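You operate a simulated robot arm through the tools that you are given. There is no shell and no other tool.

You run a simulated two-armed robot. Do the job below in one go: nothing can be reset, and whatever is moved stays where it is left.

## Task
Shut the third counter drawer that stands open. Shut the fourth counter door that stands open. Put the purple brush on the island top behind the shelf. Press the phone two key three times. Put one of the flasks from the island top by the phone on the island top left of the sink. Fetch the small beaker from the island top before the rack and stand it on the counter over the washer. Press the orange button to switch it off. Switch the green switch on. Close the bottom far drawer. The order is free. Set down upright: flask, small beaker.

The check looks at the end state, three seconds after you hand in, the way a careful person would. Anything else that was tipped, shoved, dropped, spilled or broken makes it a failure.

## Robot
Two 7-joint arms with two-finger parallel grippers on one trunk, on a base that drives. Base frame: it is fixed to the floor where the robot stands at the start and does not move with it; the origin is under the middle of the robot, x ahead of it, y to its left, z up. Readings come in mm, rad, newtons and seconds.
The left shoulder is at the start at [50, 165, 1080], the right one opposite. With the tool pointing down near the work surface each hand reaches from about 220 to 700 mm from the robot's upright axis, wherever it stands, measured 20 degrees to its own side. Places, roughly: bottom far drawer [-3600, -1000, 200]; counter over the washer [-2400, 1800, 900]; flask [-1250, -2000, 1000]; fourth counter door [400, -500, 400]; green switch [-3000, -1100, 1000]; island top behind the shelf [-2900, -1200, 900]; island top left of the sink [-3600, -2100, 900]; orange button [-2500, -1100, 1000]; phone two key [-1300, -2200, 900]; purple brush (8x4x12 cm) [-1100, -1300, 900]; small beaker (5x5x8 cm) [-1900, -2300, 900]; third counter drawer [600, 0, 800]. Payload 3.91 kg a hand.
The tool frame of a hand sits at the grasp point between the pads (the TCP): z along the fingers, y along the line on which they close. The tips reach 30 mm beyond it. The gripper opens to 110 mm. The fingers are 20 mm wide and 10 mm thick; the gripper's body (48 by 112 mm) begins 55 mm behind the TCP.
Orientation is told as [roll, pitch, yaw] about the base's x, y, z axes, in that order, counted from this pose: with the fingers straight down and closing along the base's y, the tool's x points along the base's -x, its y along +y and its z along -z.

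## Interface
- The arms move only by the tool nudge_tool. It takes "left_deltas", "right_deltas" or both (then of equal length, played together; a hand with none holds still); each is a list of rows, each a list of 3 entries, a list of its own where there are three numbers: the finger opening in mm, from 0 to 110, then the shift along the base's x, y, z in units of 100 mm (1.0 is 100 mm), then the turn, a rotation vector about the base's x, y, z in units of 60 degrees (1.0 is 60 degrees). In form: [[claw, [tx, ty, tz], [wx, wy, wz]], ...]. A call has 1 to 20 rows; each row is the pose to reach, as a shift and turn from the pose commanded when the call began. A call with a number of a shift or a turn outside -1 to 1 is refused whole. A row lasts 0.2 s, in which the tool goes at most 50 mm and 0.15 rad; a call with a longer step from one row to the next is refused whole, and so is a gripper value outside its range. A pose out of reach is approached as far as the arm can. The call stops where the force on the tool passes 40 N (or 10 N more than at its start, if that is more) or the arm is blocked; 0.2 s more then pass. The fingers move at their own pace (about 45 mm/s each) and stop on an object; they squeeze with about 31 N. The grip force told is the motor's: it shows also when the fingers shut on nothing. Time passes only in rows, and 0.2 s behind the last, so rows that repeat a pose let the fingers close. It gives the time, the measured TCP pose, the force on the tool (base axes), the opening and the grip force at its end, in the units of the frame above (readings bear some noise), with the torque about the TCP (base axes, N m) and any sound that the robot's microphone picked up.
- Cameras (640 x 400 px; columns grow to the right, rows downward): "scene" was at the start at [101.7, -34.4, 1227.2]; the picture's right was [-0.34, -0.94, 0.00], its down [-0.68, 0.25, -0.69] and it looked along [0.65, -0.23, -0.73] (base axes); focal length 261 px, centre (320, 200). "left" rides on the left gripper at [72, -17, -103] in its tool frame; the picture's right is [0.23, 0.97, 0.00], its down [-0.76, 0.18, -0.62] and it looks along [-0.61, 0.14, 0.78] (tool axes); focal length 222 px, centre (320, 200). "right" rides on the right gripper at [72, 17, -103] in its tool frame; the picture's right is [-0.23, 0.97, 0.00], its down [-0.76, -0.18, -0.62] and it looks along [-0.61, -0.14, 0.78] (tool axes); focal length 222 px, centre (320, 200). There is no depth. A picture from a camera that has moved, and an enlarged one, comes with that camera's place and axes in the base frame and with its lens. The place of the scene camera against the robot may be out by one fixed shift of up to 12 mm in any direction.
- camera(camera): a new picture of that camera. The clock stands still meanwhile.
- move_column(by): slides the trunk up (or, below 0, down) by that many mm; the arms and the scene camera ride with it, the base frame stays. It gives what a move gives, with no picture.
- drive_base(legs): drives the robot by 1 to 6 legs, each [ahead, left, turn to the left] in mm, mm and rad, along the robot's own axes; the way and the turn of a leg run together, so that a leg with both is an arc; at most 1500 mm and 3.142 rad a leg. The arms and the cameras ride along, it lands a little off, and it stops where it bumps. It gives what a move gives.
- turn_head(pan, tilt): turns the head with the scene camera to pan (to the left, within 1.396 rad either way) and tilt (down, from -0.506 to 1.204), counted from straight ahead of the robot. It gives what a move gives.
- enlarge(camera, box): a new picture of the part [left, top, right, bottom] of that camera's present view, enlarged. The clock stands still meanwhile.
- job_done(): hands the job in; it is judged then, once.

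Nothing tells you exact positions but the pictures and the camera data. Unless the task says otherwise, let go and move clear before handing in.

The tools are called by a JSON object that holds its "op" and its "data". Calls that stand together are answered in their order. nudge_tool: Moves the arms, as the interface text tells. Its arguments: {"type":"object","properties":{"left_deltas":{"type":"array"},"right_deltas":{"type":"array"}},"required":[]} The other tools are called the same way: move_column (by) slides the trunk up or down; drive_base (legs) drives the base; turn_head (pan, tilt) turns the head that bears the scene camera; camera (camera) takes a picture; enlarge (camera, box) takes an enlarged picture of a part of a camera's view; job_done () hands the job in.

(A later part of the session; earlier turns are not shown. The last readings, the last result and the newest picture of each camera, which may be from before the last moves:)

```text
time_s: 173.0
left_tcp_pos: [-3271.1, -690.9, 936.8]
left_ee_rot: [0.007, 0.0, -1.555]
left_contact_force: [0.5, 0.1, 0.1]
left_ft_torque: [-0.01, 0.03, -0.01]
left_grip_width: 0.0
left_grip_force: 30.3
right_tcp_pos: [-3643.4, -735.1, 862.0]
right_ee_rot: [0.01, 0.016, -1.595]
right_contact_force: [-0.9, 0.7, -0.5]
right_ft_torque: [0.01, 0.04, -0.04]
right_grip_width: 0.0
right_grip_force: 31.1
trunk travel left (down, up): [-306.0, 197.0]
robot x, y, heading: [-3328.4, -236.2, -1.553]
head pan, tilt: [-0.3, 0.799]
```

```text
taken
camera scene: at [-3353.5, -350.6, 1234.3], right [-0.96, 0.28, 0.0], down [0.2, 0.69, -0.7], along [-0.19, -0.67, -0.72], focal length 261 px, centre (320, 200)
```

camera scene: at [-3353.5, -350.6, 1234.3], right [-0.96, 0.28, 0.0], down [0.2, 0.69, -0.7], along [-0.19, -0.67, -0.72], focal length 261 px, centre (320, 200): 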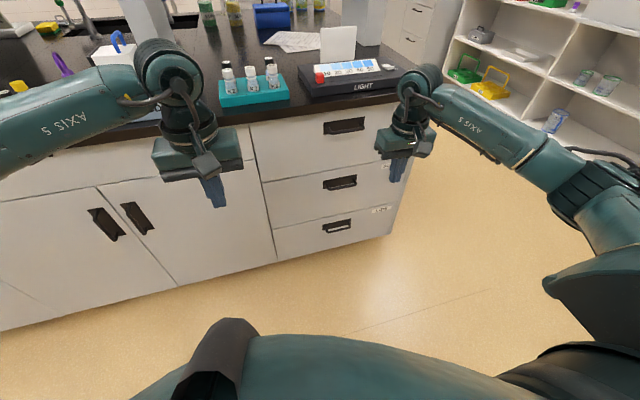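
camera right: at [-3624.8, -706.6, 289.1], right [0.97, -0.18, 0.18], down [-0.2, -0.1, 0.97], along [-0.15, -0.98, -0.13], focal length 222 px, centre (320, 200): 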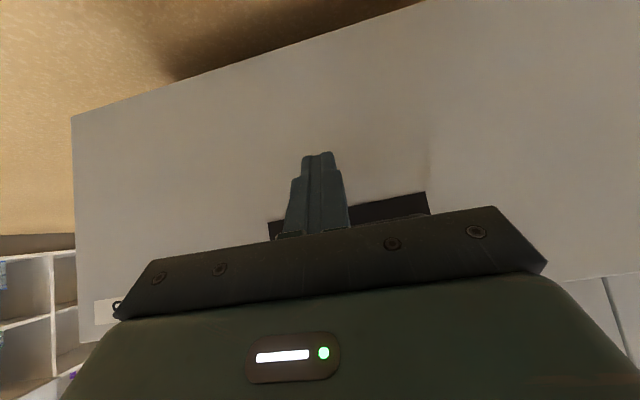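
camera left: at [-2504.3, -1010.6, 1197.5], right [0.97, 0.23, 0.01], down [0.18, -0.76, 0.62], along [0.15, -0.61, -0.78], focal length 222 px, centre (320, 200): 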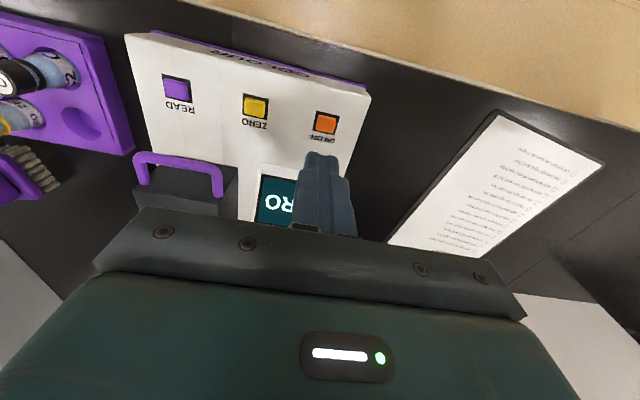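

Right hand up a bit more, then I'll take the +x route around to the phone side of the island.

{"op": "nudge_tool", "data": {"right_deltas": [[0, [0, 0.3, 0.3], [0, 0, 0.02]], [0, [0, 0.6, 0.6], [0, 0, 0.04]], [0, [0, 0.9, 0.9], [0, 0, 0.04]], [0, [0, 0.9, 1.0], [0, 0, 0.04]]]}}

{"op": "drive_base", "data": {"legs": [[0, 1500, 0], [0, 1500, 0]]}}

{"op": "turn_head", "data": {"pan": 0.0, "tilt": 0.4}}

{"op": "camera", "data": {"camera": "scene"}}

```text
time_s: 174.0
left_tcp_pos: [-3271.4, -690.4, 936.9]
left_ee_rot: [0.008, -0.002, -1.554]
left_contact_force: [0.1, 0.3, -0.3]
left_ft_torque: [-0.01, -0.02, -0.01]
left_grip_width: 0.0
left_grip_force: 31.2
right_tcp_pos: [-3644.0, -645.8, 962.6]
right_ee_rot: [0.01, 0.011, -1.554]
right_contact_force: [0.3, 0.0, 0.4]
right_ft_torque: [0.01, 0.03, -0.01]
right_grip_width: 0.1
right_grip_force: 30.9
trunk travel left (down, up): [-306.0, 197.0]
robot x, y, heading: [-3327.4, -236.3, -1.551]
head pan, tilt: [-0.3, 0.799]
```

```text
time_s: 200.1
left_tcp_pos: [-276.3, -596.2, 936.3]
left_ee_rot: [0.007, -0.003, -1.539]
left_contact_force: [1.1, -0.4, 1.0]
left_ft_torque: [-0.01, -0.01, -0.01]
left_grip_width: 0.0
left_grip_force: 31.3
right_tcp_pos: [-648.4, -556.9, 961.3]
right_ee_rot: [0.011, 0.011, -1.538]
right_contact_force: [-0.3, 0.2, 0.0]
right_ft_torque: [-0.01, 0.02, 0.0]
right_grip_width: 0.1
right_grip_force: 31.4
trunk travel left (down, up): [-306.0, 197.0]
robot x, y, heading: [-343.1, -141.7, -1.535]
head pan, tilt: [-0.3, 0.799]
```

```text
time_s: 201.0
left_tcp_pos: [-275.7, -595.6, 936.9]
left_ee_rot: [0.006, 0.0, -1.54]
left_contact_force: [0.0, -0.4, 0.0]
left_ft_torque: [0.0, -0.01, 0.02]
left_grip_width: 0.0
left_grip_force: 31.2
right_tcp_pos: [-647.8, -557.3, 962.4]
right_ee_rot: [0.011, 0.013, -1.537]
right_contact_force: [0.4, -0.5, 0.0]
right_ft_torque: [0.0, -0.03, -0.03]
right_grip_width: 0.0
right_grip_force: 30.6
trunk travel left (down, up): [-306.0, 197.0]
robot x, y, heading: [-337.8, -144.0, -1.537]
head pan, tilt: [0.0, 0.4]
```

```text
taken
camera scene: at [-339.0, -272.7, 1269.3], right [-1.0, -0.03, 0.0], down [-0.01, 0.39, -0.92], along [0.03, -0.92, -0.39], focal length 261 px, centre (320, 200)
```

scene: 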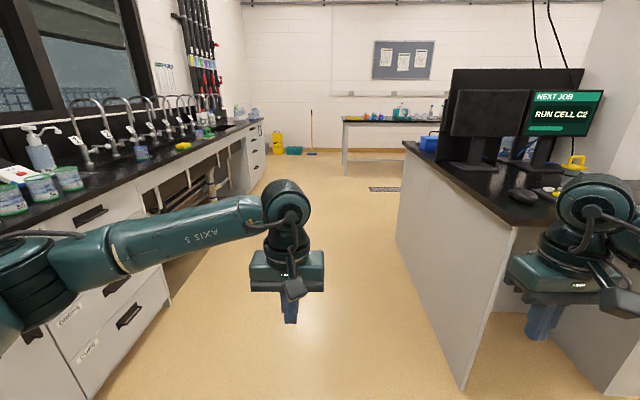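

The way down the +x side is clear. I'll drive around the end.

{"op": "drive_base", "data": {"legs": [[0, 200, -0.034], [1500, 0, 0], [1350, 0, 0], [0, 0, -1.571]]}}

{"op": "camera", "data": {"camera": "scene"}}

```text
time_s: 220.4
left_tcp_pos: [-550.3, -3021.8, 935.7]
left_ee_rot: [0.008, -0.001, -3.119]
left_contact_force: [0.6, 0.1, -0.4]
left_ft_torque: [-0.01, 0.0, 0.01]
left_grip_width: 0.0
left_grip_force: 31.3
right_tcp_pos: [-506.5, -2649.9, 962.2]
right_ee_rot: [0.01, 0.013, -3.118]
right_contact_force: [1.0, 0.0, -0.3]
right_ft_torque: [-0.03, -0.03, -0.02]
right_grip_width: 0.2
right_grip_force: 31.0
trunk travel left (down, up): [-306.0, 197.0]
robot x, y, heading: [-96.1, -2963.5, -3.119]
head pan, tilt: [0.0, 0.4]
```

```text
taken
camera scene: at [-220.7, -2971.4, 1269.4], right [-0.03, 1.0, 0.0], down [0.39, 0.01, -0.92], along [-0.92, -0.02, -0.39], focal length 261 px, centre (320, 200)
```

scene: 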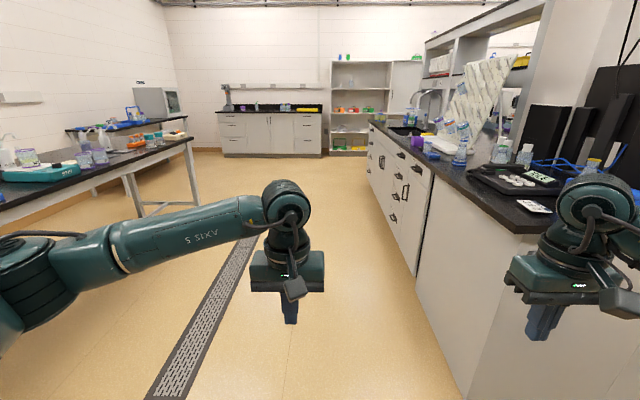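

I see the phone side of the island (edge at y≈-2366). I'll drive along it and turn to face the island at x≈-1300.

{"op": "drive_base", "data": {"legs": [[1180, 0, 0], [0, 0, -1.593]]}}

{"op": "turn_head", "data": {"pan": 0.0, "tilt": 0.5}}

{"op": "camera", "data": {"camera": "scene"}}

```text
time_s: 230.2
left_tcp_pos: [-1368.4, -2544.7, 936.7]
left_ee_rot: [0.008, -0.002, 1.631]
left_contact_force: [0.0, -0.1, 0.8]
left_ft_torque: [0.01, 0.0, 0.0]
left_grip_width: 0.0
left_grip_force: 31.1
right_tcp_pos: [-995.0, -2572.5, 962.5]
right_ee_rot: [0.009, 0.012, 1.632]
right_contact_force: [1.1, 0.6, 0.2]
right_ft_torque: [0.0, -0.02, 0.0]
right_grip_width: 0.0
right_grip_force: 30.5
trunk travel left (down, up): [-306.0, 197.0]
robot x, y, heading: [-1288.0, -2997.4, 1.632]
head pan, tilt: [0.0, 0.4]
```

```text
time_s: 230.9
left_tcp_pos: [-1367.6, -2544.8, 936.3]
left_ee_rot: [0.007, -0.003, 1.632]
left_contact_force: [0.7, 0.4, -1.1]
left_ft_torque: [-0.02, 0.0, 0.05]
left_grip_width: 0.0
left_grip_force: 30.9
right_tcp_pos: [-994.5, -2573.6, 961.1]
right_ee_rot: [0.011, 0.011, 1.634]
right_contact_force: [-0.1, 0.5, 1.3]
right_ft_torque: [0.02, 0.01, 0.01]
right_grip_width: 0.1
right_grip_force: 31.0
trunk travel left (down, up): [-306.0, 197.0]
robot x, y, heading: [-1290.8, -2998.0, 1.636]
head pan, tilt: [0.0, 0.499]
```

```text
taken
camera scene: at [-1301.1, -2883.1, 1260.3], right [1.0, 0.06, 0.0], down [0.03, -0.48, -0.88], along [-0.06, 0.88, -0.48], focal length 261 px, centre (320, 200)
```

scene: 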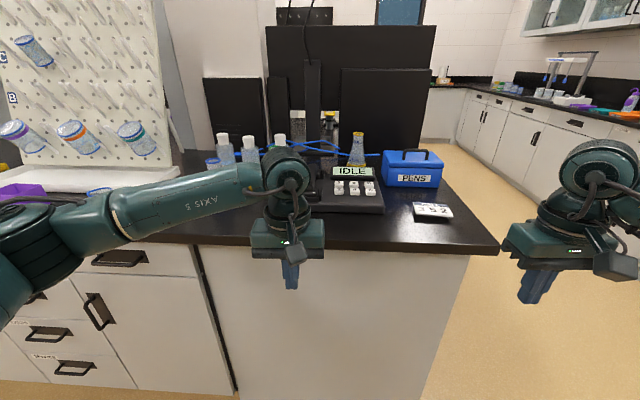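

{"op": "enlarge", "data": {"camera": "scene", "box": [200, 90, 460, 250]}}

{"op": "enlarge", "data": {"camera": "scene", "box": [280, 100, 400, 215]}}

```text
2.46 times, centred on (330, 170) of scene
camera zoom: at [-1301.1, -2883.1, 1260.3], right [1.0, 0.06, 0.0], down [0.03, -0.48, -0.88], along [-0.06, 0.88, -0.48], focal length 643 px, centre (295, 274)
```

zoom: 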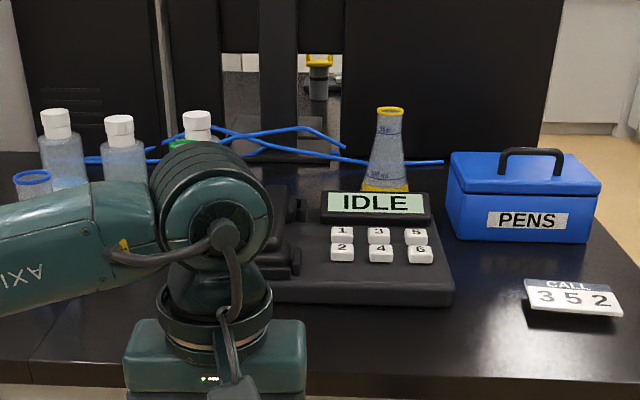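

```text
3.48 times, centred on (340, 158) of scene
camera zoom: at [-1301.1, -2883.1, 1260.3], right [1.0, 0.06, 0.0], down [0.03, -0.48, -0.88], along [-0.06, 0.88, -0.48], focal length 908 px, centre (250, 348)
```

zoom: 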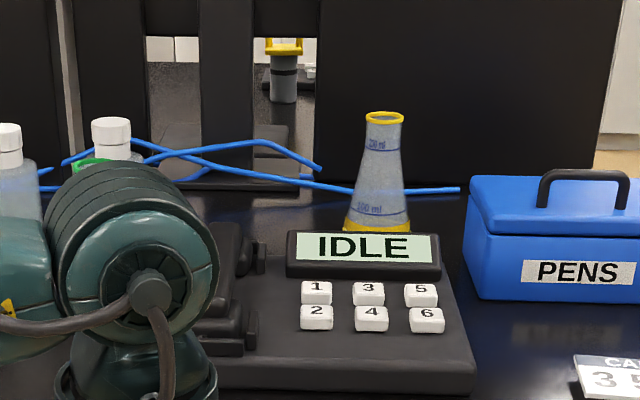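

The phone's "2" key is front-left at about (-1289,-2257), and a flask stands behind the phone at about (-1222,-1970). I'll raise the trunk, square up and approach.

{"op": "move_column", "data": {"by": 160}}

{"op": "drive_base", "data": {"legs": [[0, 0, -0.064], [0, -50, 0], [200, 0, 0]]}}

{"op": "turn_head", "data": {"pan": 0.0, "tilt": 0.6}}

{"op": "camera", "data": {"camera": "scene"}}

{"op": "camera", "data": {"camera": "left"}}

```text
time_s: 232.7
left_tcp_pos: [-1369.5, -2545.0, 1094.7]
left_ee_rot: [0.007, 0.001, 1.632]
left_contact_force: [-0.3, -0.7, -0.2]
left_ft_torque: [0.0, -0.01, 0.02]
left_grip_width: 0.0
left_grip_force: 31.2
right_tcp_pos: [-994.0, -2573.7, 1121.4]
right_ee_rot: [0.011, 0.011, 1.635]
right_contact_force: [-0.2, -0.3, 0.5]
right_ft_torque: [0.03, -0.02, 0.01]
right_grip_width: 0.0
right_grip_force: 31.3
trunk travel left (down, up): [-466.0, 37.0]
robot x, y, heading: [-1285.0, -2998.8, 1.633]
head pan, tilt: [0.0, 0.499]
```

```text
time_s: 235.5
left_tcp_pos: [-1290.4, -2342.5, 1095.9]
left_ee_rot: [0.006, 0.0, 1.569]
left_contact_force: [-0.8, 1.3, 0.4]
left_ft_torque: [-0.01, 0.01, -0.04]
left_grip_width: 0.0
left_grip_force: 31.0
right_tcp_pos: [-919.5, -2393.7, 1122.1]
right_ee_rot: [0.01, 0.012, 1.572]
right_contact_force: [0.5, 0.0, 0.1]
right_ft_torque: [0.01, 0.0, -0.03]
right_grip_width: 0.0
right_grip_force: 31.0
trunk travel left (down, up): [-466.0, 37.0]
robot x, y, heading: [-1242.3, -2802.0, 1.565]
head pan, tilt: [0.0, 0.499]
```

```text
time_s: 236.1
left_tcp_pos: [-1291.3, -2343.8, 1097.4]
left_ee_rot: [0.006, -0.002, 1.569]
left_contact_force: [0.2, 0.5, -0.2]
left_ft_torque: [0.02, 0.05, 0.04]
left_grip_width: 0.3
left_grip_force: 30.7
right_tcp_pos: [-919.7, -2394.4, 1122.1]
right_ee_rot: [0.013, 0.012, 1.57]
right_contact_force: [0.0, 0.4, 0.7]
right_ft_torque: [0.02, 0.03, 0.0]
right_grip_width: 0.0
right_grip_force: 31.2
trunk travel left (down, up): [-466.0, 37.0]
robot x, y, heading: [-1239.9, -2799.3, 1.567]
head pan, tilt: [0.0, 0.6]
```

```text
taken
camera scene: at [-1244.0, -2688.2, 1411.2], right [1.0, 0.0, 0.0], down [0.0, -0.56, -0.83], along [0.0, 0.83, -0.56], focal length 261 px, centre (320, 200)
```

scene: 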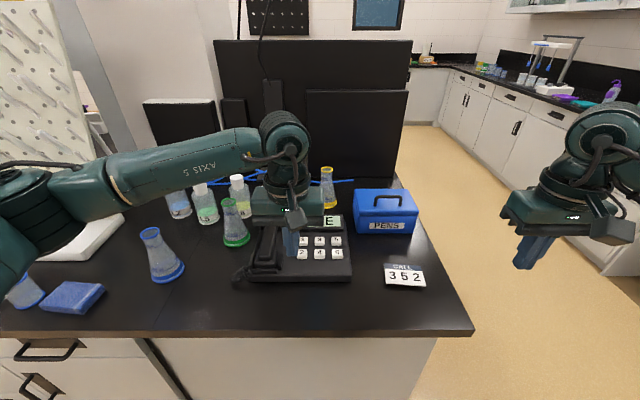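

```text
taken
camera left: at [-1273.6, -2416.2, 1199.8], right [-0.97, -0.23, 0.01], down [-0.17, 0.76, 0.63], along [-0.15, 0.61, -0.78], focal length 222 px, centre (320, 200)
```

left: 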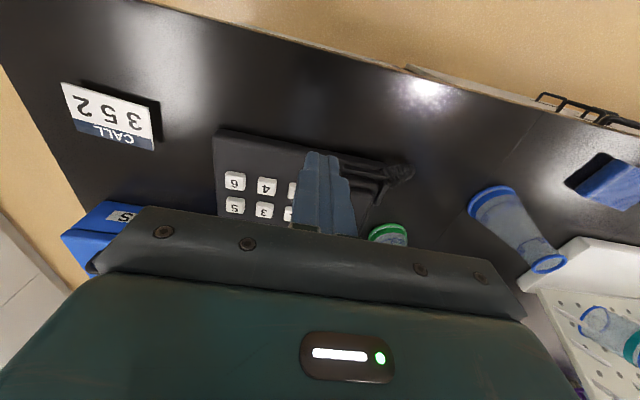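

I see several flasks: yellow-ring behind the phone, green by its left, blue ones further left. First the phone key: I'll drive in a bit and line up the left fingertip over "2".

{"op": "drive_base", "data": {"legs": [[85, 0, 0]]}}

{"op": "camera", "data": {"camera": "left"}}

{"op": "enlarge", "data": {"camera": "scene", "box": [230, 180, 390, 290]}}

```text
time_s: 237.2
left_tcp_pos: [-1291.2, -2257.7, 1096.7]
left_ee_rot: [0.007, -0.001, 1.571]
left_contact_force: [-0.2, 1.6, 0.1]
left_ft_torque: [0.02, -0.01, -0.02]
left_grip_width: 0.2
left_grip_force: 30.9
right_tcp_pos: [-919.2, -2310.1, 1121.6]
right_ee_rot: [0.008, 0.012, 1.568]
right_contact_force: [0.4, -0.3, 0.1]
right_ft_torque: [0.01, -0.04, 0.01]
right_grip_width: 0.0
right_grip_force: 30.8
trunk travel left (down, up): [-466.0, 37.0]
robot x, y, heading: [-1240.1, -2714.5, 1.573]
head pan, tilt: [0.0, 0.6]
```

```text
taken
camera left: at [-1273.4, -2331.5, 1199.4], right [-0.97, -0.22, 0.01], down [-0.17, 0.76, 0.62], along [-0.15, 0.61, -0.78], focal length 222 px, centre (320, 200)
```

left: 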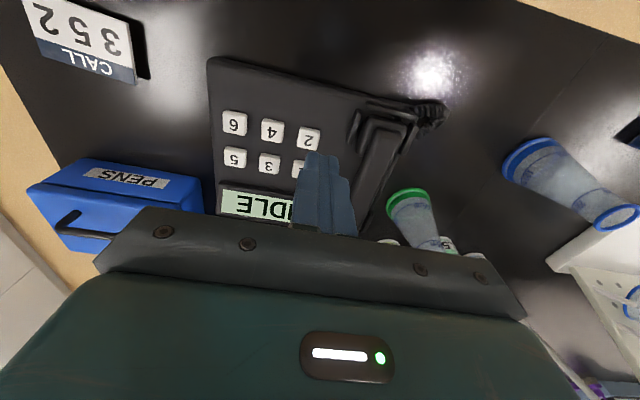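

```text
3.64 times, centred on (310, 235) of scene
camera zoom: at [-1243.9, -2603.3, 1411.1], right [1.0, 0.0, 0.0], down [0.0, -0.57, -0.82], along [0.0, 0.82, -0.57], focal length 950 px, centre (356, 73)
```

zoom: 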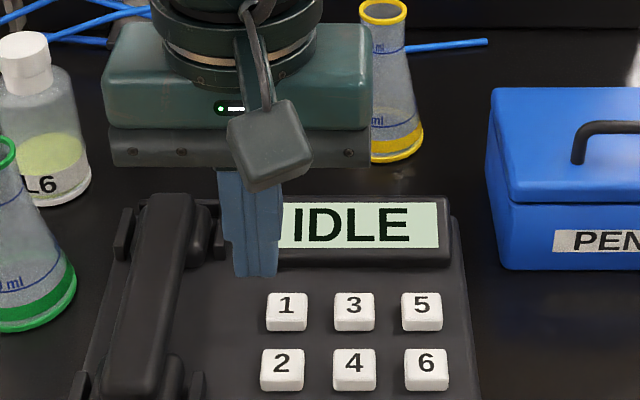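

{"op": "nudge_tool", "data": {"left_deltas": [[0, [0.05, 0.31, 0], [0, 0, 0]], [0, [0.05, 0.31, -0.4], [0, 0, 0]], [0, [0.05, 0.31, -0.75], [0, 0, 0]], [0, [0.05, 0.31, -0.75], [0, 0, 0]]]}}

{"op": "enlarge", "data": {"camera": "left", "box": [230, 80, 390, 180]}}

{"op": "enlarge", "data": {"camera": "scene", "box": [260, 210, 388, 290]}}

```text
time_s: 238.2
left_tcp_pos: [-1285.6, -2229.1, 1020.7]
left_ee_rot: [0.007, -0.002, 1.568]
left_contact_force: [-0.5, 0.8, 1.0]
left_ft_torque: [-0.01, 0.03, 0.0]
left_grip_width: 0.0
left_grip_force: 31.3
right_tcp_pos: [-918.5, -2311.0, 1122.5]
right_ee_rot: [0.01, 0.01, 1.572]
right_contact_force: [0.0, 0.5, 0.3]
right_ft_torque: [-0.02, -0.01, 0.0]
right_grip_width: 0.0
right_grip_force: 31.5
trunk travel left (down, up): [-466.0, 37.0]
robot x, y, heading: [-1243.8, -2716.1, 1.566]
head pan, tilt: [0.0, 0.6]
```

```text
4.00 times, centred on (310, 130) of left
camera zoom: at [-1267.9, -2302.2, 1124.1], right [-0.97, -0.22, 0.01], down [-0.17, 0.76, 0.63], along [-0.15, 0.61, -0.78], focal length 888 px, centre (360, 480)
```

zoom: 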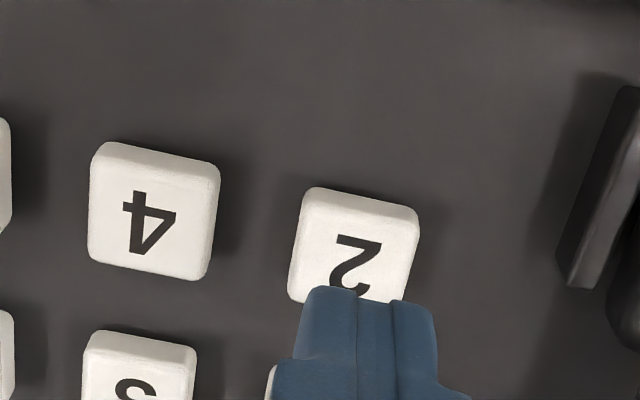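

```text
5.00 times, centred on (324, 250) of scene
camera zoom: at [-1244.0, -2604.4, 1411.2], right [1.0, 0.0, 0.0], down [0.0, -0.56, -0.83], along [0.0, 0.83, -0.56], focal length 1306 px, centre (300, -50)
```

zoom: 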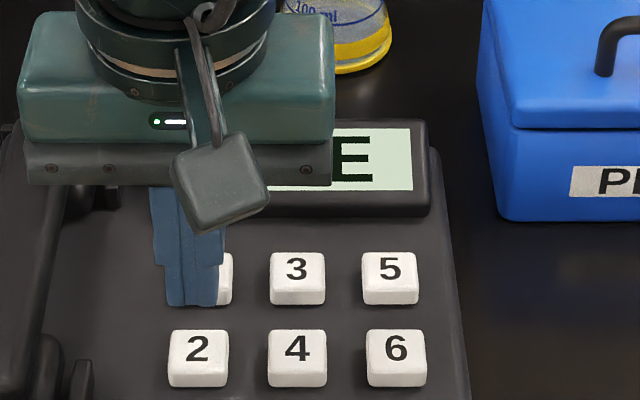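

{"op": "nudge_tool", "data": {"left_deltas": [[0, [0.005, 0.055, -0.1], [0, 0, 0]], [0, [0.005, 0.055, -0.3], [0, 0, 0]], [0, [0.005, 0.055, -0.34], [0, 0, 0]], [0, [0.005, 0.055, -0.37], [0, 0, 0]], [0, [0.005, 0.055, -0.4], [0, 0, 0]], [0, [0.005, 0.055, -0.43], [0, 0, 0]], [0, [0.005, 0.055, -0.45], [0, 0, 0]]]}}

{"op": "enlarge", "data": {"camera": "scene", "box": [260, 210, 388, 290]}}

{"op": "enlarge", "data": {"camera": "left", "box": [230, 80, 390, 180]}}

```text
time_s: 239.8
left_tcp_pos: [-1285.5, -2223.7, 975.9]
left_ee_rot: [0.006, -0.002, 1.568]
left_contact_force: [0.0, -0.1, -0.6]
left_ft_torque: [-0.02, 0.02, 0.0]
left_grip_width: 0.0
left_grip_force: 31.2
right_tcp_pos: [-918.9, -2310.9, 1121.7]
right_ee_rot: [0.009, 0.014, 1.57]
right_contact_force: [0.0, 0.2, -0.1]
right_ft_torque: [0.01, -0.07, 0.02]
right_grip_width: 0.2
right_grip_force: 31.2
trunk travel left (down, up): [-466.0, 37.0]
robot x, y, heading: [-1240.9, -2714.1, 1.572]
head pan, tilt: [0.0, 0.6]
```

```text
5.00 times, centred on (324, 250) of scene
camera zoom: at [-1243.9, -2604.2, 1411.2], right [1.0, 0.0, 0.0], down [0.0, -0.56, -0.83], along [0.0, 0.83, -0.56], focal length 1306 px, centre (300, -50)
```

zoom: 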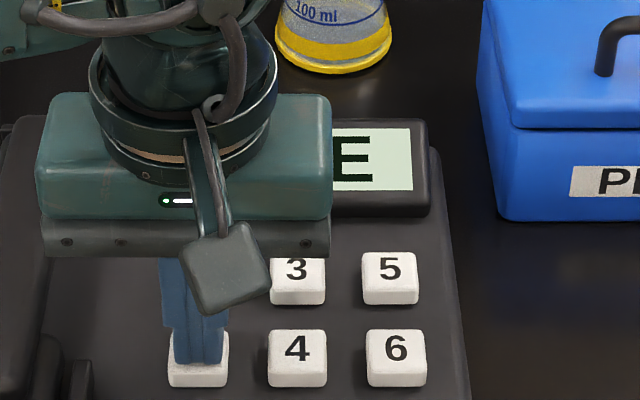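

```text
4.00 times, centred on (310, 130) of left
camera zoom: at [-1267.9, -2295.7, 1079.1], right [-0.97, -0.22, 0.01], down [-0.17, 0.76, 0.63], along [-0.14, 0.61, -0.78], focal length 888 px, centre (360, 480)
```

zoom: 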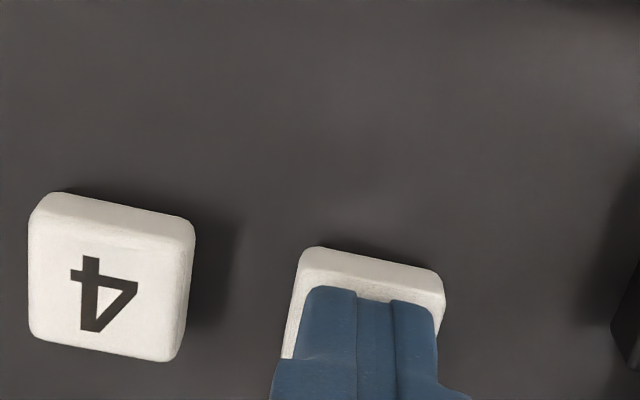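

{"op": "nudge_tool", "data": {"left_deltas": [[0, [0, 0, -0.02], [0, 0, 0]], [0, [0, 0, -0.04], [0, 0, 0]], [0, [0, 0, -0.06], [0, 0, 0]], [0, [0, 0, -0.08], [0, 0, 0]]]}}

```text
time_s: 240.8
left_tcp_pos: [-1284.8, -2222.7, 968.3]
left_ee_rot: [0.004, -0.001, 1.567]
left_contact_force: [0.1, 0.5, 3.8]
left_ft_torque: [0.02, -0.03, -0.01]
left_grip_width: 0.0
left_grip_force: 31.3
right_tcp_pos: [-919.5, -2311.6, 1121.5]
right_ee_rot: [0.01, 0.012, 1.571]
right_contact_force: [-1.1, 0.7, 0.0]
right_ft_torque: [0.0, 0.01, -0.01]
right_grip_width: 0.1
right_grip_force: 31.1
trunk travel left (down, up): [-466.0, 37.0]
robot x, y, heading: [-1241.6, -2714.5, 1.571]
head pan, tilt: [0.0, 0.6]
heard: click
```

A click: first press. I'll rise and check the phone display.

{"op": "nudge_tool", "data": {"left_deltas": [[0, [0, 0, 0.1], [0, 0, 0]], [0, [0, 0, 0.2], [0, 0, 0]], [0, [0, 0, 0.2], [0, 0, 0]]]}}

{"op": "enlarge", "data": {"camera": "scene", "box": [260, 190, 404, 290]}}

{"op": "camera", "data": {"camera": "left"}}

```text
time_s: 241.6
left_tcp_pos: [-1286.7, -2221.4, 989.3]
left_ee_rot: [0.006, 0.0, 1.571]
left_contact_force: [0.8, 0.8, 0.0]
left_ft_torque: [0.01, 0.04, 0.01]
left_grip_width: 0.0
left_grip_force: 31.5
right_tcp_pos: [-919.1, -2311.5, 1121.7]
right_ee_rot: [0.01, 0.012, 1.571]
right_contact_force: [-1.2, 0.2, -0.1]
right_ft_torque: [0.02, -0.01, 0.01]
right_grip_width: 0.0
right_grip_force: 30.7
trunk travel left (down, up): [-466.0, 37.0]
robot x, y, heading: [-1243.6, -2714.7, 1.571]
head pan, tilt: [0.0, 0.6]
```

```text
4.00 times, centred on (332, 240) of scene
camera zoom: at [-1244.0, -2604.2, 1411.2], right [1.0, 0.0, 0.0], down [0.0, -0.56, -0.83], along [0.0, 0.83, -0.56], focal length 1045 px, centre (272, 40)
```

zoom: 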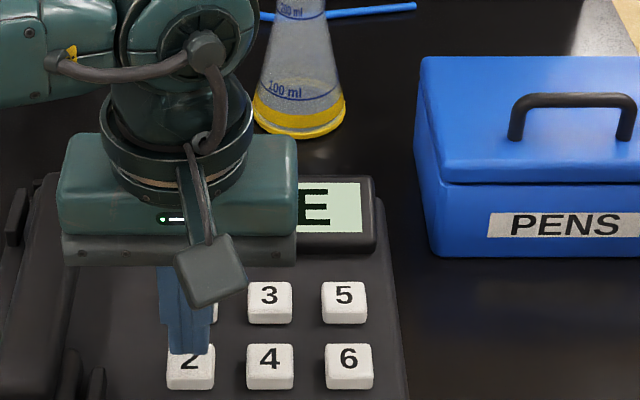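

```text
taken
camera left: at [-1268.2, -2295.1, 1092.1], right [-0.97, -0.23, 0.01], down [-0.17, 0.76, 0.62], along [-0.15, 0.61, -0.78], focal length 222 px, centre (320, 200)
```

left: 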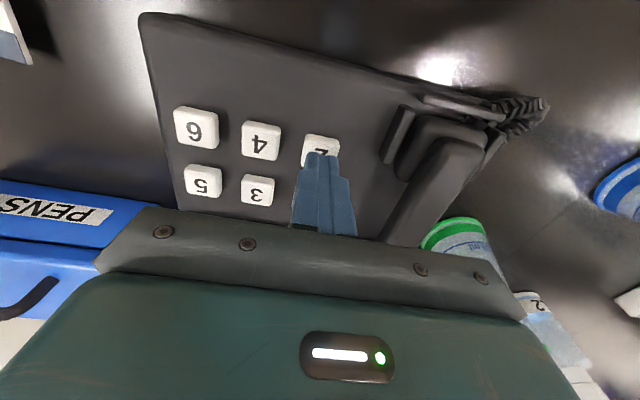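

{"op": "nudge_tool", "data": {"left_deltas": [[0, [0, 0, -0.1], [0, 0, 0]], [0, [0, 0, -0.14], [0, 0, 0]], [0, [0, 0, -0.17], [0, 0, 0]], [0, [0, 0, -0.2], [0, 0, 0]]]}}

{"op": "nudge_tool", "data": {"left_deltas": [[0, [0, 0, 0.1], [0, 0, 0]], [0, [0, 0, 0.2], [0, 0, 0]], [0, [0, 0, 0.2], [0, 0, 0]]]}}

```text
time_s: 242.6
left_tcp_pos: [-1284.9, -2222.8, 969.0]
left_ee_rot: [0.006, 0.0, 1.569]
left_contact_force: [-1.2, 0.7, 1.5]
left_ft_torque: [0.03, 0.0, 0.02]
left_grip_width: 0.0
left_grip_force: 31.0
right_tcp_pos: [-918.7, -2310.9, 1123.1]
right_ee_rot: [0.01, 0.012, 1.571]
right_contact_force: [0.6, 0.6, 0.0]
right_ft_torque: [0.0, 0.0, -0.04]
right_grip_width: 0.0
right_grip_force: 30.5
trunk travel left (down, up): [-466.0, 37.0]
robot x, y, heading: [-1242.9, -2717.3, 1.567]
head pan, tilt: [0.0, 0.6]
heard: click
```

```text
time_s: 243.4
left_tcp_pos: [-1286.9, -2222.4, 989.1]
left_ee_rot: [0.006, 0.0, 1.57]
left_contact_force: [-0.4, -0.6, 0.5]
left_ft_torque: [0.03, -0.01, 0.01]
left_grip_width: 0.0
left_grip_force: 30.7
right_tcp_pos: [-918.3, -2310.9, 1121.8]
right_ee_rot: [0.01, 0.011, 1.572]
right_contact_force: [-0.7, 0.0, -0.3]
right_ft_torque: [0.0, 0.03, -0.01]
right_grip_width: 0.0
right_grip_force: 30.9
trunk travel left (down, up): [-466.0, 37.0]
robot x, y, heading: [-1238.2, -2717.3, 1.572]
head pan, tilt: [0.0, 0.6]
```

Second click. Now the third press.

{"op": "nudge_tool", "data": {"left_deltas": [[0, [0, 0, -0.1], [0, 0, 0]], [0, [0, 0, -0.14], [0, 0, 0]], [0, [0, 0, -0.17], [0, 0, 0]], [0, [0, 0, -0.2], [0, 0, 0]]]}}

{"op": "nudge_tool", "data": {"left_deltas": [[0, [0, 0, 0.3], [0, 0, 0]], [0, [0, 0, 0.7], [0, 0, 0]], [0, [0, 0, 1.0], [0, 0, 0]]]}}

{"op": "nudge_tool", "data": {"left_deltas": [[0, [-0.2, -0.3, 0.3], [0, 0, 0]], [0, [-0.4, -0.7, 0.5], [0, 0, 0]], [0, [-0.6, -1.0, 0.5], [0, 0, 0]], [0, [-0.8, -1.0, 0.5], [0, 0, 0]]]}}

{"op": "camera", "data": {"camera": "scene"}}

```text
time_s: 244.4
left_tcp_pos: [-1285.9, -2222.9, 969.4]
left_ee_rot: [0.005, -0.001, 1.567]
left_contact_force: [0.4, 0.4, 1.5]
left_ft_torque: [-0.04, 0.01, 0.01]
left_grip_width: 0.0
left_grip_force: 30.9
right_tcp_pos: [-919.2, -2311.1, 1121.9]
right_ee_rot: [0.01, 0.012, 1.57]
right_contact_force: [0.0, -0.4, -0.5]
right_ft_torque: [-0.03, 0.03, 0.02]
right_grip_width: 0.0
right_grip_force: 31.1
trunk travel left (down, up): [-466.0, 37.0]
robot x, y, heading: [-1239.5, -2710.9, 1.569]
head pan, tilt: [0.0, 0.6]
heard: click
```

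```text
time_s: 245.2
left_tcp_pos: [-1285.2, -2222.0, 1068.6]
left_ee_rot: [0.007, 0.0, 1.568]
left_contact_force: [-0.4, 0.1, -0.7]
left_ft_torque: [-0.01, 0.01, 0.01]
left_grip_width: 0.0
left_grip_force: 30.4
right_tcp_pos: [-919.0, -2311.1, 1122.6]
right_ee_rot: [0.01, 0.012, 1.571]
right_contact_force: [0.2, 0.2, -0.6]
right_ft_torque: [-0.04, 0.01, 0.01]
right_grip_width: 0.0
right_grip_force: 30.8
trunk travel left (down, up): [-466.0, 37.0]
robot x, y, heading: [-1243.2, -2712.1, 1.573]
head pan, tilt: [0.0, 0.6]
```

```text
time_s: 246.2
left_tcp_pos: [-1366.5, -2324.4, 1118.9]
left_ee_rot: [0.007, -0.002, 1.567]
left_contact_force: [1.0, 0.0, 0.2]
left_ft_torque: [-0.03, 0.02, 0.01]
left_grip_width: 0.4
left_grip_force: 30.9
right_tcp_pos: [-919.3, -2311.8, 1121.8]
right_ee_rot: [0.01, 0.013, 1.572]
right_contact_force: [0.3, -0.2, -0.5]
right_ft_torque: [0.0, 0.01, -0.01]
right_grip_width: 0.0
right_grip_force: 31.3
trunk travel left (down, up): [-466.0, 37.0]
robot x, y, heading: [-1238.9, -2713.7, 1.571]
head pan, tilt: [0.0, 0.6]
```

```text
taken
camera scene: at [-1244.3, -2604.1, 1411.2], right [1.0, 0.0, 0.0], down [0.0, -0.56, -0.83], along [0.0, 0.83, -0.56], focal length 261 px, centre (320, 200)
```

scene: 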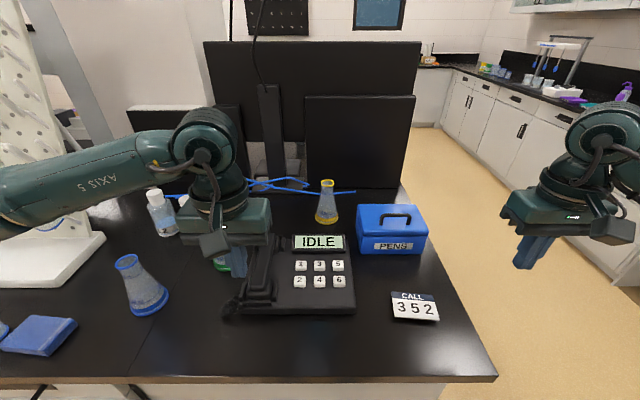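

Three clicks heard in total. Next the flask with the yellow ring behind the phone; I'll zoom to locate it.

{"op": "enlarge", "data": {"camera": "scene", "box": [280, 160, 376, 240]}}

{"op": "enlarge", "data": {"camera": "scene", "box": [90, 170, 330, 320]}}

```text
5.00 times, centred on (328, 200) of scene
camera zoom: at [-1244.3, -2604.1, 1411.2], right [1.0, 0.0, 0.0], down [0.0, -0.56, -0.83], along [0.0, 0.83, -0.56], focal length 1306 px, centre (280, 200)
```

zoom: 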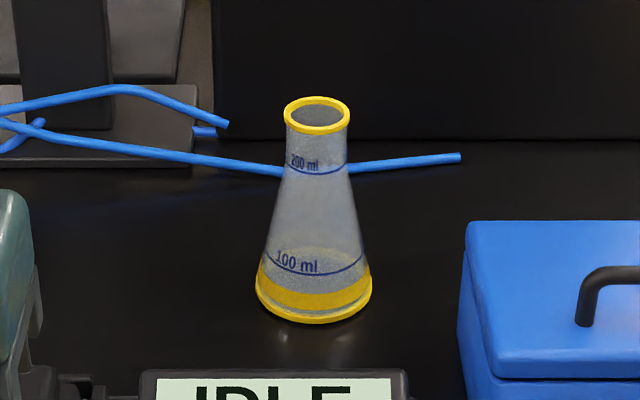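

```text
2.67 times, centred on (210, 245) of scene
camera zoom: at [-1244.3, -2604.1, 1411.2], right [1.0, 0.0, 0.0], down [0.0, -0.56, -0.83], along [0.0, 0.83, -0.56], focal length 696 px, centre (613, 80)
```

zoom: 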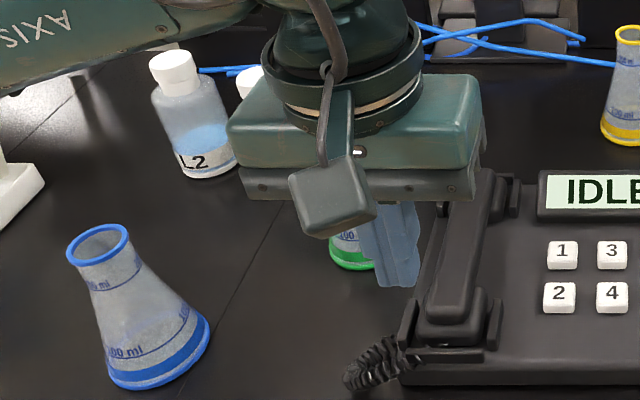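

The yellow-ring flask's axis is at about (-1219,-1957), rim at z≈1030, neck 33 mm wide. I'll shift left so the right hand faces it, and tilt the right tool 45° forward.

{"op": "drive_base", "data": {"legs": [[0, 145, 0]]}}

{"op": "nudge_tool", "data": {"right_deltas": [[20, [0, 0.1, 0], [0.125, 0, 0]], [40, [0, 0.2, 0], [0.25, 0, 0]], [60, [0, 0.3, 0], [0.375, 0, 0]], [80, [0, 0.4, 0], [0.5, 0, 0]], [80, [-0.1, 0.5, 0], [0.625, 0, 0]], [80, [-0.2, 0.6, 0], [0.75, 0, 0]], [80, [-0.2, 0.6, 0], [0.75, 0, 0]]]}}

{"op": "camera", "data": {"camera": "scene"}}

{"op": "camera", "data": {"camera": "right"}}

```text
time_s: 248.1
left_tcp_pos: [-1507.4, -2323.1, 1117.6]
left_ee_rot: [0.007, -0.003, 1.566]
left_contact_force: [-0.1, -0.1, 0.2]
left_ft_torque: [0.01, 0.0, 0.01]
left_grip_width: 0.0
left_grip_force: 30.8
right_tcp_pos: [-1062.8, -2313.1, 1121.6]
right_ee_rot: [0.011, 0.012, 1.567]
right_contact_force: [0.2, 0.2, -0.9]
right_ft_torque: [0.02, -0.06, 0.0]
right_grip_width: 0.1
right_grip_force: 31.4
trunk travel left (down, up): [-466.0, 37.0]
robot x, y, heading: [-1385.3, -2714.7, 1.566]
head pan, tilt: [0.0, 0.6]
```

```text
time_s: 249.7
left_tcp_pos: [-1509.1, -2321.7, 1117.6]
left_ee_rot: [0.008, -0.002, 1.565]
left_contact_force: [0.6, -0.5, 0.6]
left_ft_torque: [-0.01, 0.01, 0.02]
left_grip_width: 0.0
left_grip_force: 31.2
right_tcp_pos: [-1082.7, -2252.4, 1121.1]
right_ee_rot: [0.015, -0.774, 1.566]
right_contact_force: [-0.1, 0.4, -0.4]
right_ft_torque: [0.0, 0.01, -0.06]
right_grip_width: 79.9
right_grip_force: 0.1
trunk travel left (down, up): [-466.0, 37.0]
robot x, y, heading: [-1387.8, -2710.6, 1.563]
head pan, tilt: [0.0, 0.6]
```

```text
taken
camera scene: at [-1387.9, -2603.9, 1411.2], right [1.0, 0.0, 0.0], down [0.0, -0.56, -0.83], along [0.0, 0.83, -0.56], focal length 261 px, centre (320, 200)
```

scene: 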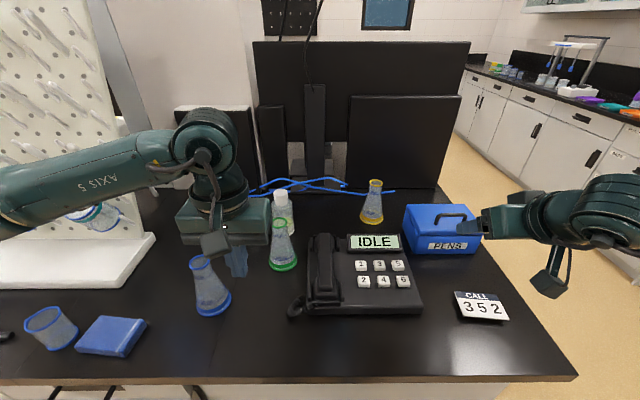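

```text
taken
camera right: at [-1097.9, -2376.3, 1146.7], right [-0.97, 0.16, 0.17], down [0.19, 0.11, 0.98], along [0.14, 0.98, -0.14], focal length 222 px, centre (320, 200)
```

right: 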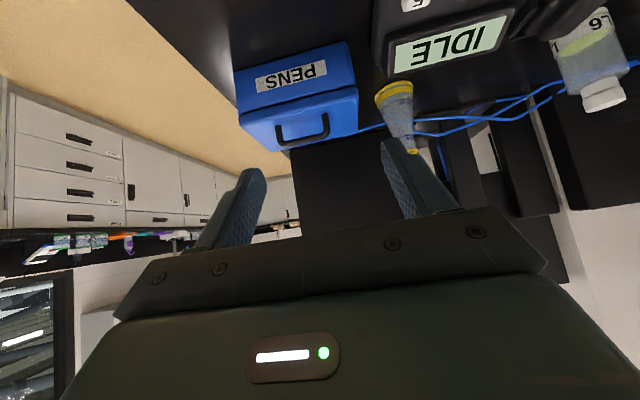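

{"op": "nudge_tool", "data": {"right_deltas": [[80, [-0.2, 0.33, 0], [0, 0, 0]], [80, [-0.4, 0.67, 0], [0, 0, 0]], [80, [-0.6, 1.0, 0], [0, 0, 0]], [80, [-0.6, 1.0, 0], [0, 0, 0]]]}}

{"op": "nudge_tool", "data": {"right_deltas": [[80, [-0.3, 0.3, 0], [0, 0, 0]], [80, [-0.6, 0.6, 0], [0, 0, 0]], [80, [-0.76, 0.9, 0], [0, 0, 0]], [80, [-0.76, 1.0, 0], [0, 0, 0]], [80, [-0.76, 1.0, 0], [0, 0, 0]]]}}

{"op": "camera", "data": {"camera": "scene"}}

{"op": "camera", "data": {"camera": "right"}}

```text
time_s: 250.7
left_tcp_pos: [-1507.9, -2322.9, 1117.9]
left_ee_rot: [0.007, -0.001, 1.562]
left_contact_force: [1.1, -0.3, 0.4]
left_ft_torque: [0.0, -0.01, -0.01]
left_grip_width: 0.1
left_grip_force: 30.7
right_tcp_pos: [-1143.7, -2151.4, 1121.7]
right_ee_rot: [0.012, -0.774, 1.566]
right_contact_force: [-0.1, -0.3, -0.2]
right_ft_torque: [-0.01, -0.01, 0.0]
right_grip_width: 80.0
right_grip_force: 0.0
trunk travel left (down, up): [-466.0, 37.0]
robot x, y, heading: [-1386.8, -2711.5, 1.566]
head pan, tilt: [0.0, 0.6]
```

```text
time_s: 251.9
left_tcp_pos: [-1508.5, -2322.6, 1118.4]
left_ee_rot: [0.007, -0.003, 1.563]
left_contact_force: [0.5, -0.4, 0.1]
left_ft_torque: [-0.02, 0.0, -0.02]
left_grip_width: 0.0
left_grip_force: 30.8
right_tcp_pos: [-1219.1, -2051.6, 1121.6]
right_ee_rot: [0.013, -0.771, 1.566]
right_contact_force: [-0.1, -0.2, -0.4]
right_ft_torque: [-0.01, 0.02, 0.05]
right_grip_width: 80.1
right_grip_force: 0.0
trunk travel left (down, up): [-466.0, 37.0]
robot x, y, heading: [-1390.8, -2714.6, 1.564]
head pan, tilt: [0.0, 0.6]
```

```text
taken
camera scene: at [-1388.0, -2603.9, 1411.2], right [1.0, 0.0, 0.0], down [0.0, -0.56, -0.83], along [0.0, 0.83, -0.56], focal length 261 px, centre (320, 200)
```

scene: 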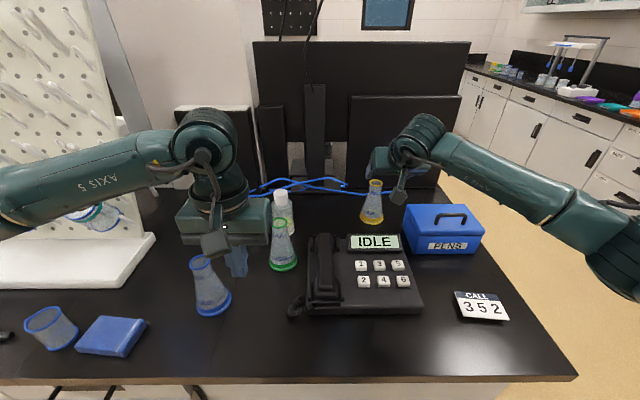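

```text
taken
camera right: at [-1234.9, -2176.3, 1146.7], right [-0.97, 0.16, 0.17], down [0.19, 0.11, 0.98], along [0.14, 0.98, -0.14], focal length 222 px, centre (320, 200)
```

right: 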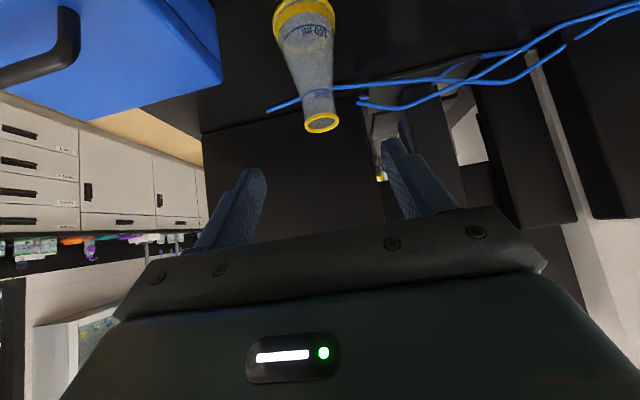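

{"op": "nudge_tool", "data": {"right_deltas": [[80, [0.02, 0.2, -0.2], [0, 0, 0]], [80, [0.02, 0.4, -0.45], [0, 0, 0]], [80, [0.02, 0.58, -0.66], [0, 0, 0]], [80, [0.02, 0.58, -0.66], [0, 0, 0]]]}}

{"op": "camera", "data": {"camera": "right"}}

{"op": "enlarge", "data": {"camera": "scene", "box": [320, 130, 448, 230]}}

```text
time_s: 252.9
left_tcp_pos: [-1509.6, -2323.3, 1117.7]
left_ee_rot: [0.008, -0.001, 1.565]
left_contact_force: [0.0, 1.1, 0.7]
left_ft_torque: [-0.01, -0.03, -0.01]
left_grip_width: 0.0
left_grip_force: 30.9
right_tcp_pos: [-1215.9, -1992.5, 1056.9]
right_ee_rot: [0.016, -0.774, 1.567]
right_contact_force: [1.2, -0.5, 0.8]
right_ft_torque: [0.0, 0.06, -0.01]
right_grip_width: 80.1
right_grip_force: 0.0
trunk travel left (down, up): [-466.0, 37.0]
robot x, y, heading: [-1382.2, -2710.6, 1.569]
head pan, tilt: [0.0, 0.6]
```

```text
taken
camera right: at [-1231.5, -2117.2, 1080.9], right [-0.97, 0.16, 0.17], down [0.19, 0.11, 0.98], along [0.14, 0.98, -0.14], focal length 222 px, centre (320, 200)
```

right: 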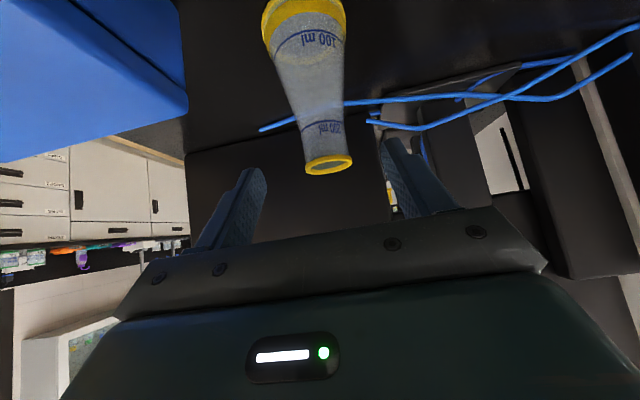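

```text
4.00 times, centred on (384, 180) of scene
camera zoom: at [-1387.9, -2604.2, 1411.2], right [1.0, 0.0, 0.0], down [0.0, -0.56, -0.83], along [0.0, 0.83, -0.56], focal length 1045 px, centre (64, 280)
```

zoom: 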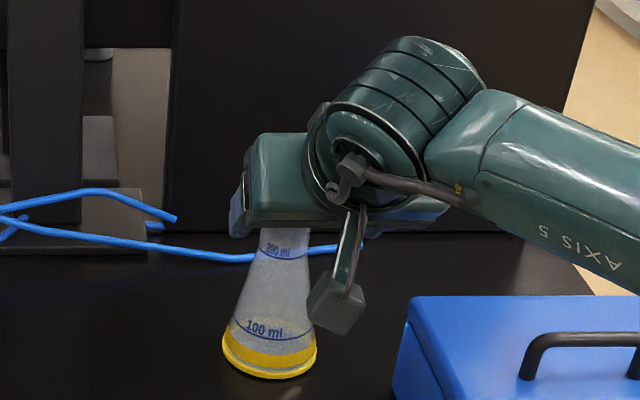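

The right camera puts the rim centre at (-1217,-1947,1030). I'll slide the open fingers around the neck.

{"op": "nudge_tool", "data": {"right_deltas": [[80, [-0.01, 0.15, -0.15], [0, 0, 0]], [80, [-0.01, 0.3, -0.3], [0, 0, 0]], [80, [-0.01, 0.45, -0.45], [0, 0, 0]], [80, [-0.01, 0.45, -0.45], [0, 0, 0]]]}}

{"op": "camera", "data": {"camera": "right"}}

{"op": "enlarge", "data": {"camera": "scene", "box": [320, 130, 448, 230]}}

```text
time_s: 253.9
left_tcp_pos: [-1508.8, -2322.5, 1117.7]
left_ee_rot: [0.008, -0.002, 1.565]
left_contact_force: [0.3, 0.0, -0.4]
left_ft_torque: [-0.02, 0.0, 0.02]
left_grip_width: 0.0
left_grip_force: 30.7
right_tcp_pos: [-1215.3, -1949.3, 1011.2]
right_ee_rot: [0.013, -0.774, 1.566]
right_contact_force: [0.2, -0.1, 0.1]
right_ft_torque: [0.02, 0.0, -0.02]
right_grip_width: 79.9
right_grip_force: 0.0
trunk travel left (down, up): [-466.0, 37.0]
robot x, y, heading: [-1383.8, -2713.0, 1.562]
head pan, tilt: [0.0, 0.6]
```

```text
taken
camera right: at [-1231.4, -2073.9, 1035.6], right [-0.97, 0.16, 0.17], down [0.19, 0.11, 0.98], along [0.14, 0.98, -0.14], focal length 222 px, centre (320, 200)
```

right: 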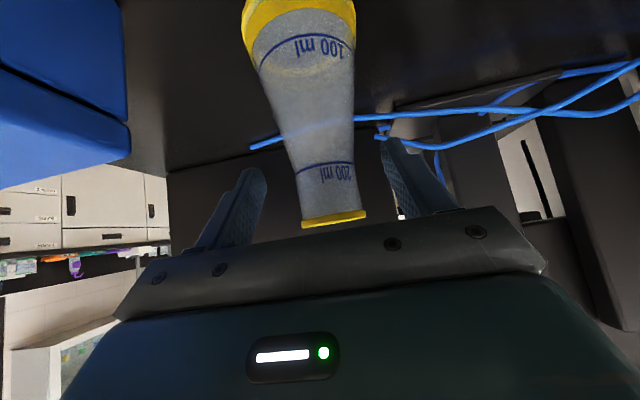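

```text
4.00 times, centred on (384, 180) of scene
camera zoom: at [-1387.7, -2604.1, 1411.2], right [1.0, 0.0, 0.0], down [0.0, -0.56, -0.83], along [0.0, 0.83, -0.56], focal length 1045 px, centre (64, 280)
```

zoom: 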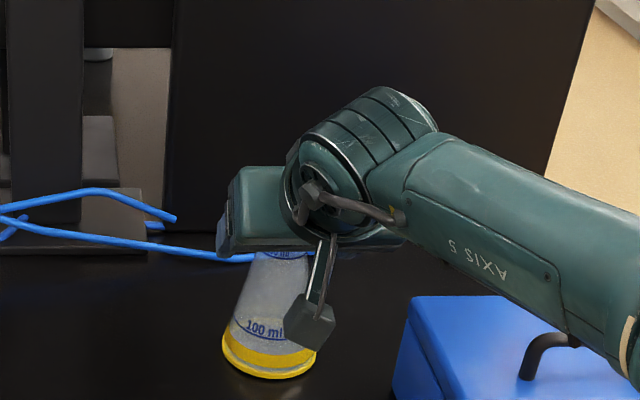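

{"op": "nudge_tool", "data": {"right_deltas": [[80, [-0.04, 0.04, 0], [0, 0, 0]], [80, [-0.04, 0.04, 0], [0, 0, 0]]]}}

{"op": "nudge_tool", "data": {"right_deltas": [[60, [0, 0, 0], [0, 0, 0]], [45, [0, 0, 0], [0, 0, 0]]]}}

{"op": "enlarge", "data": {"camera": "right", "box": [200, 100, 480, 260]}}

```text
time_s: 254.5
left_tcp_pos: [-1509.2, -2323.1, 1117.5]
left_ee_rot: [0.006, -0.001, 1.564]
left_contact_force: [-0.4, -0.4, -0.1]
left_ft_torque: [0.02, 0.01, -0.03]
left_grip_width: 0.0
left_grip_force: 31.0
right_tcp_pos: [-1220.8, -1945.6, 1010.2]
right_ee_rot: [0.014, -0.773, 1.564]
right_contact_force: [-0.8, -0.2, -0.2]
right_ft_torque: [0.05, -0.02, 0.02]
right_grip_width: 79.6
right_grip_force: 0.1
trunk travel left (down, up): [-466.0, 37.0]
robot x, y, heading: [-1388.7, -2714.3, 1.562]
head pan, tilt: [0.0, 0.6]
```

```text
time_s: 255.1
left_tcp_pos: [-1508.7, -2322.8, 1117.5]
left_ee_rot: [0.008, -0.001, 1.566]
left_contact_force: [0.7, -0.2, -0.1]
left_ft_torque: [-0.04, 0.02, 0.02]
left_grip_width: 0.0
left_grip_force: 31.1
right_tcp_pos: [-1220.7, -1946.0, 1010.7]
right_ee_rot: [0.015, -0.773, 1.566]
right_contact_force: [0.2, -0.1, -1.1]
right_ft_torque: [-0.01, 0.01, 0.03]
right_grip_width: 44.8
right_grip_force: 0.0
trunk travel left (down, up): [-466.0, 37.0]
robot x, y, heading: [-1381.6, -2720.6, 1.568]
head pan, tilt: [0.0, 0.6]
```

```text
2.29 times, centred on (340, 180) of right
camera zoom: at [-1236.4, -2069.7, 1035.6], right [-0.97, 0.16, 0.17], down [0.19, 0.11, 0.98], along [0.14, 0.98, -0.14], focal length 508 px, centre (274, 246)
```

zoom: 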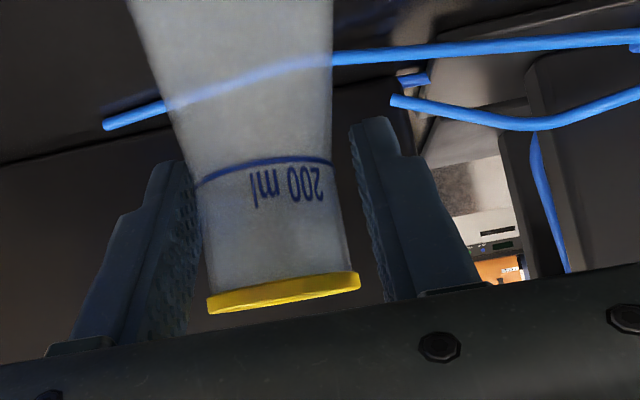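

{"op": "nudge_tool", "data": {"right_deltas": [[38, [-0.0, 0, 0], [0, 0, 0]], [34, [0, 0, 0], [0, 0, 0]], [30, [0, 0, 0], [0, 0, 0]], [20, [0, 0, 0], [0, 0, 0]], [10, [0, 0, 0], [0, 0, 0]], [10, [0, 0, 0], [0, 0, 0]]]}}

{"op": "enlarge", "data": {"camera": "right", "box": [200, 100, 480, 260]}}

{"op": "enlarge", "data": {"camera": "scene", "box": [320, 130, 448, 230]}}

```text
time_s: 256.5
left_tcp_pos: [-1507.7, -2323.0, 1119.0]
left_ee_rot: [0.008, -0.003, 1.566]
left_contact_force: [-1.2, -0.1, -0.3]
left_ft_torque: [0.0, 0.03, -0.02]
left_grip_width: 0.0
left_grip_force: 30.9
right_tcp_pos: [-1220.9, -1945.4, 1008.9]
right_ee_rot: [0.014, -0.774, 1.566]
right_contact_force: [1.0, -0.3, 0.6]
right_ft_torque: [-0.01, 0.07, 0.03]
right_grip_width: 36.0
right_grip_force: 30.6
trunk travel left (down, up): [-466.0, 37.0]
robot x, y, heading: [-1385.5, -2716.5, 1.565]
head pan, tilt: [0.0, 0.6]
```

```text
2.29 times, centred on (340, 180) of right
camera zoom: at [-1236.4, -2069.8, 1035.7], right [-0.97, 0.16, 0.17], down [0.19, 0.11, 0.98], along [0.14, 0.98, -0.14], focal length 508 px, centre (274, 246)
```

zoom: 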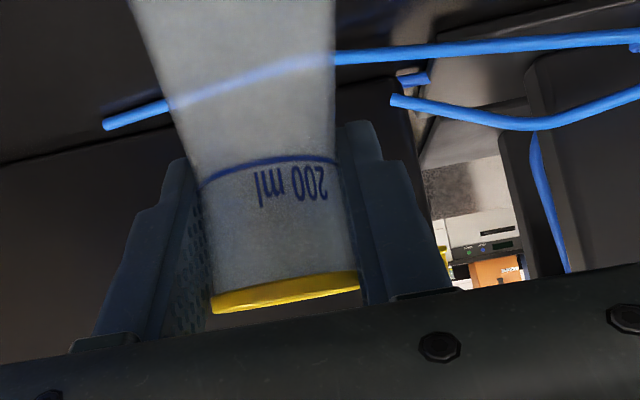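

```text
4.00 times, centred on (384, 180) of scene
camera zoom: at [-1388.0, -2604.0, 1411.2], right [1.0, 0.0, 0.0], down [0.0, -0.56, -0.83], along [0.0, 0.83, -0.56], focal length 1045 px, centre (64, 280)
```

zoom: 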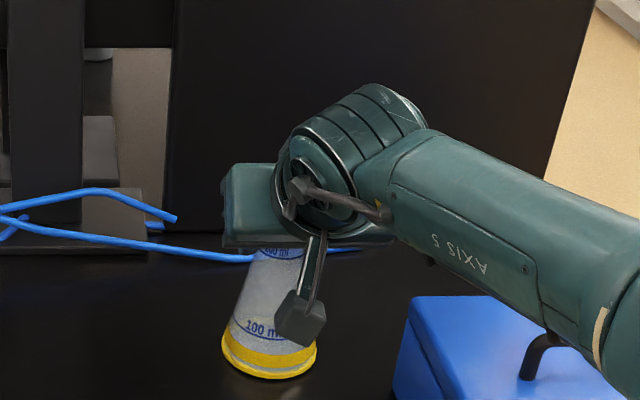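

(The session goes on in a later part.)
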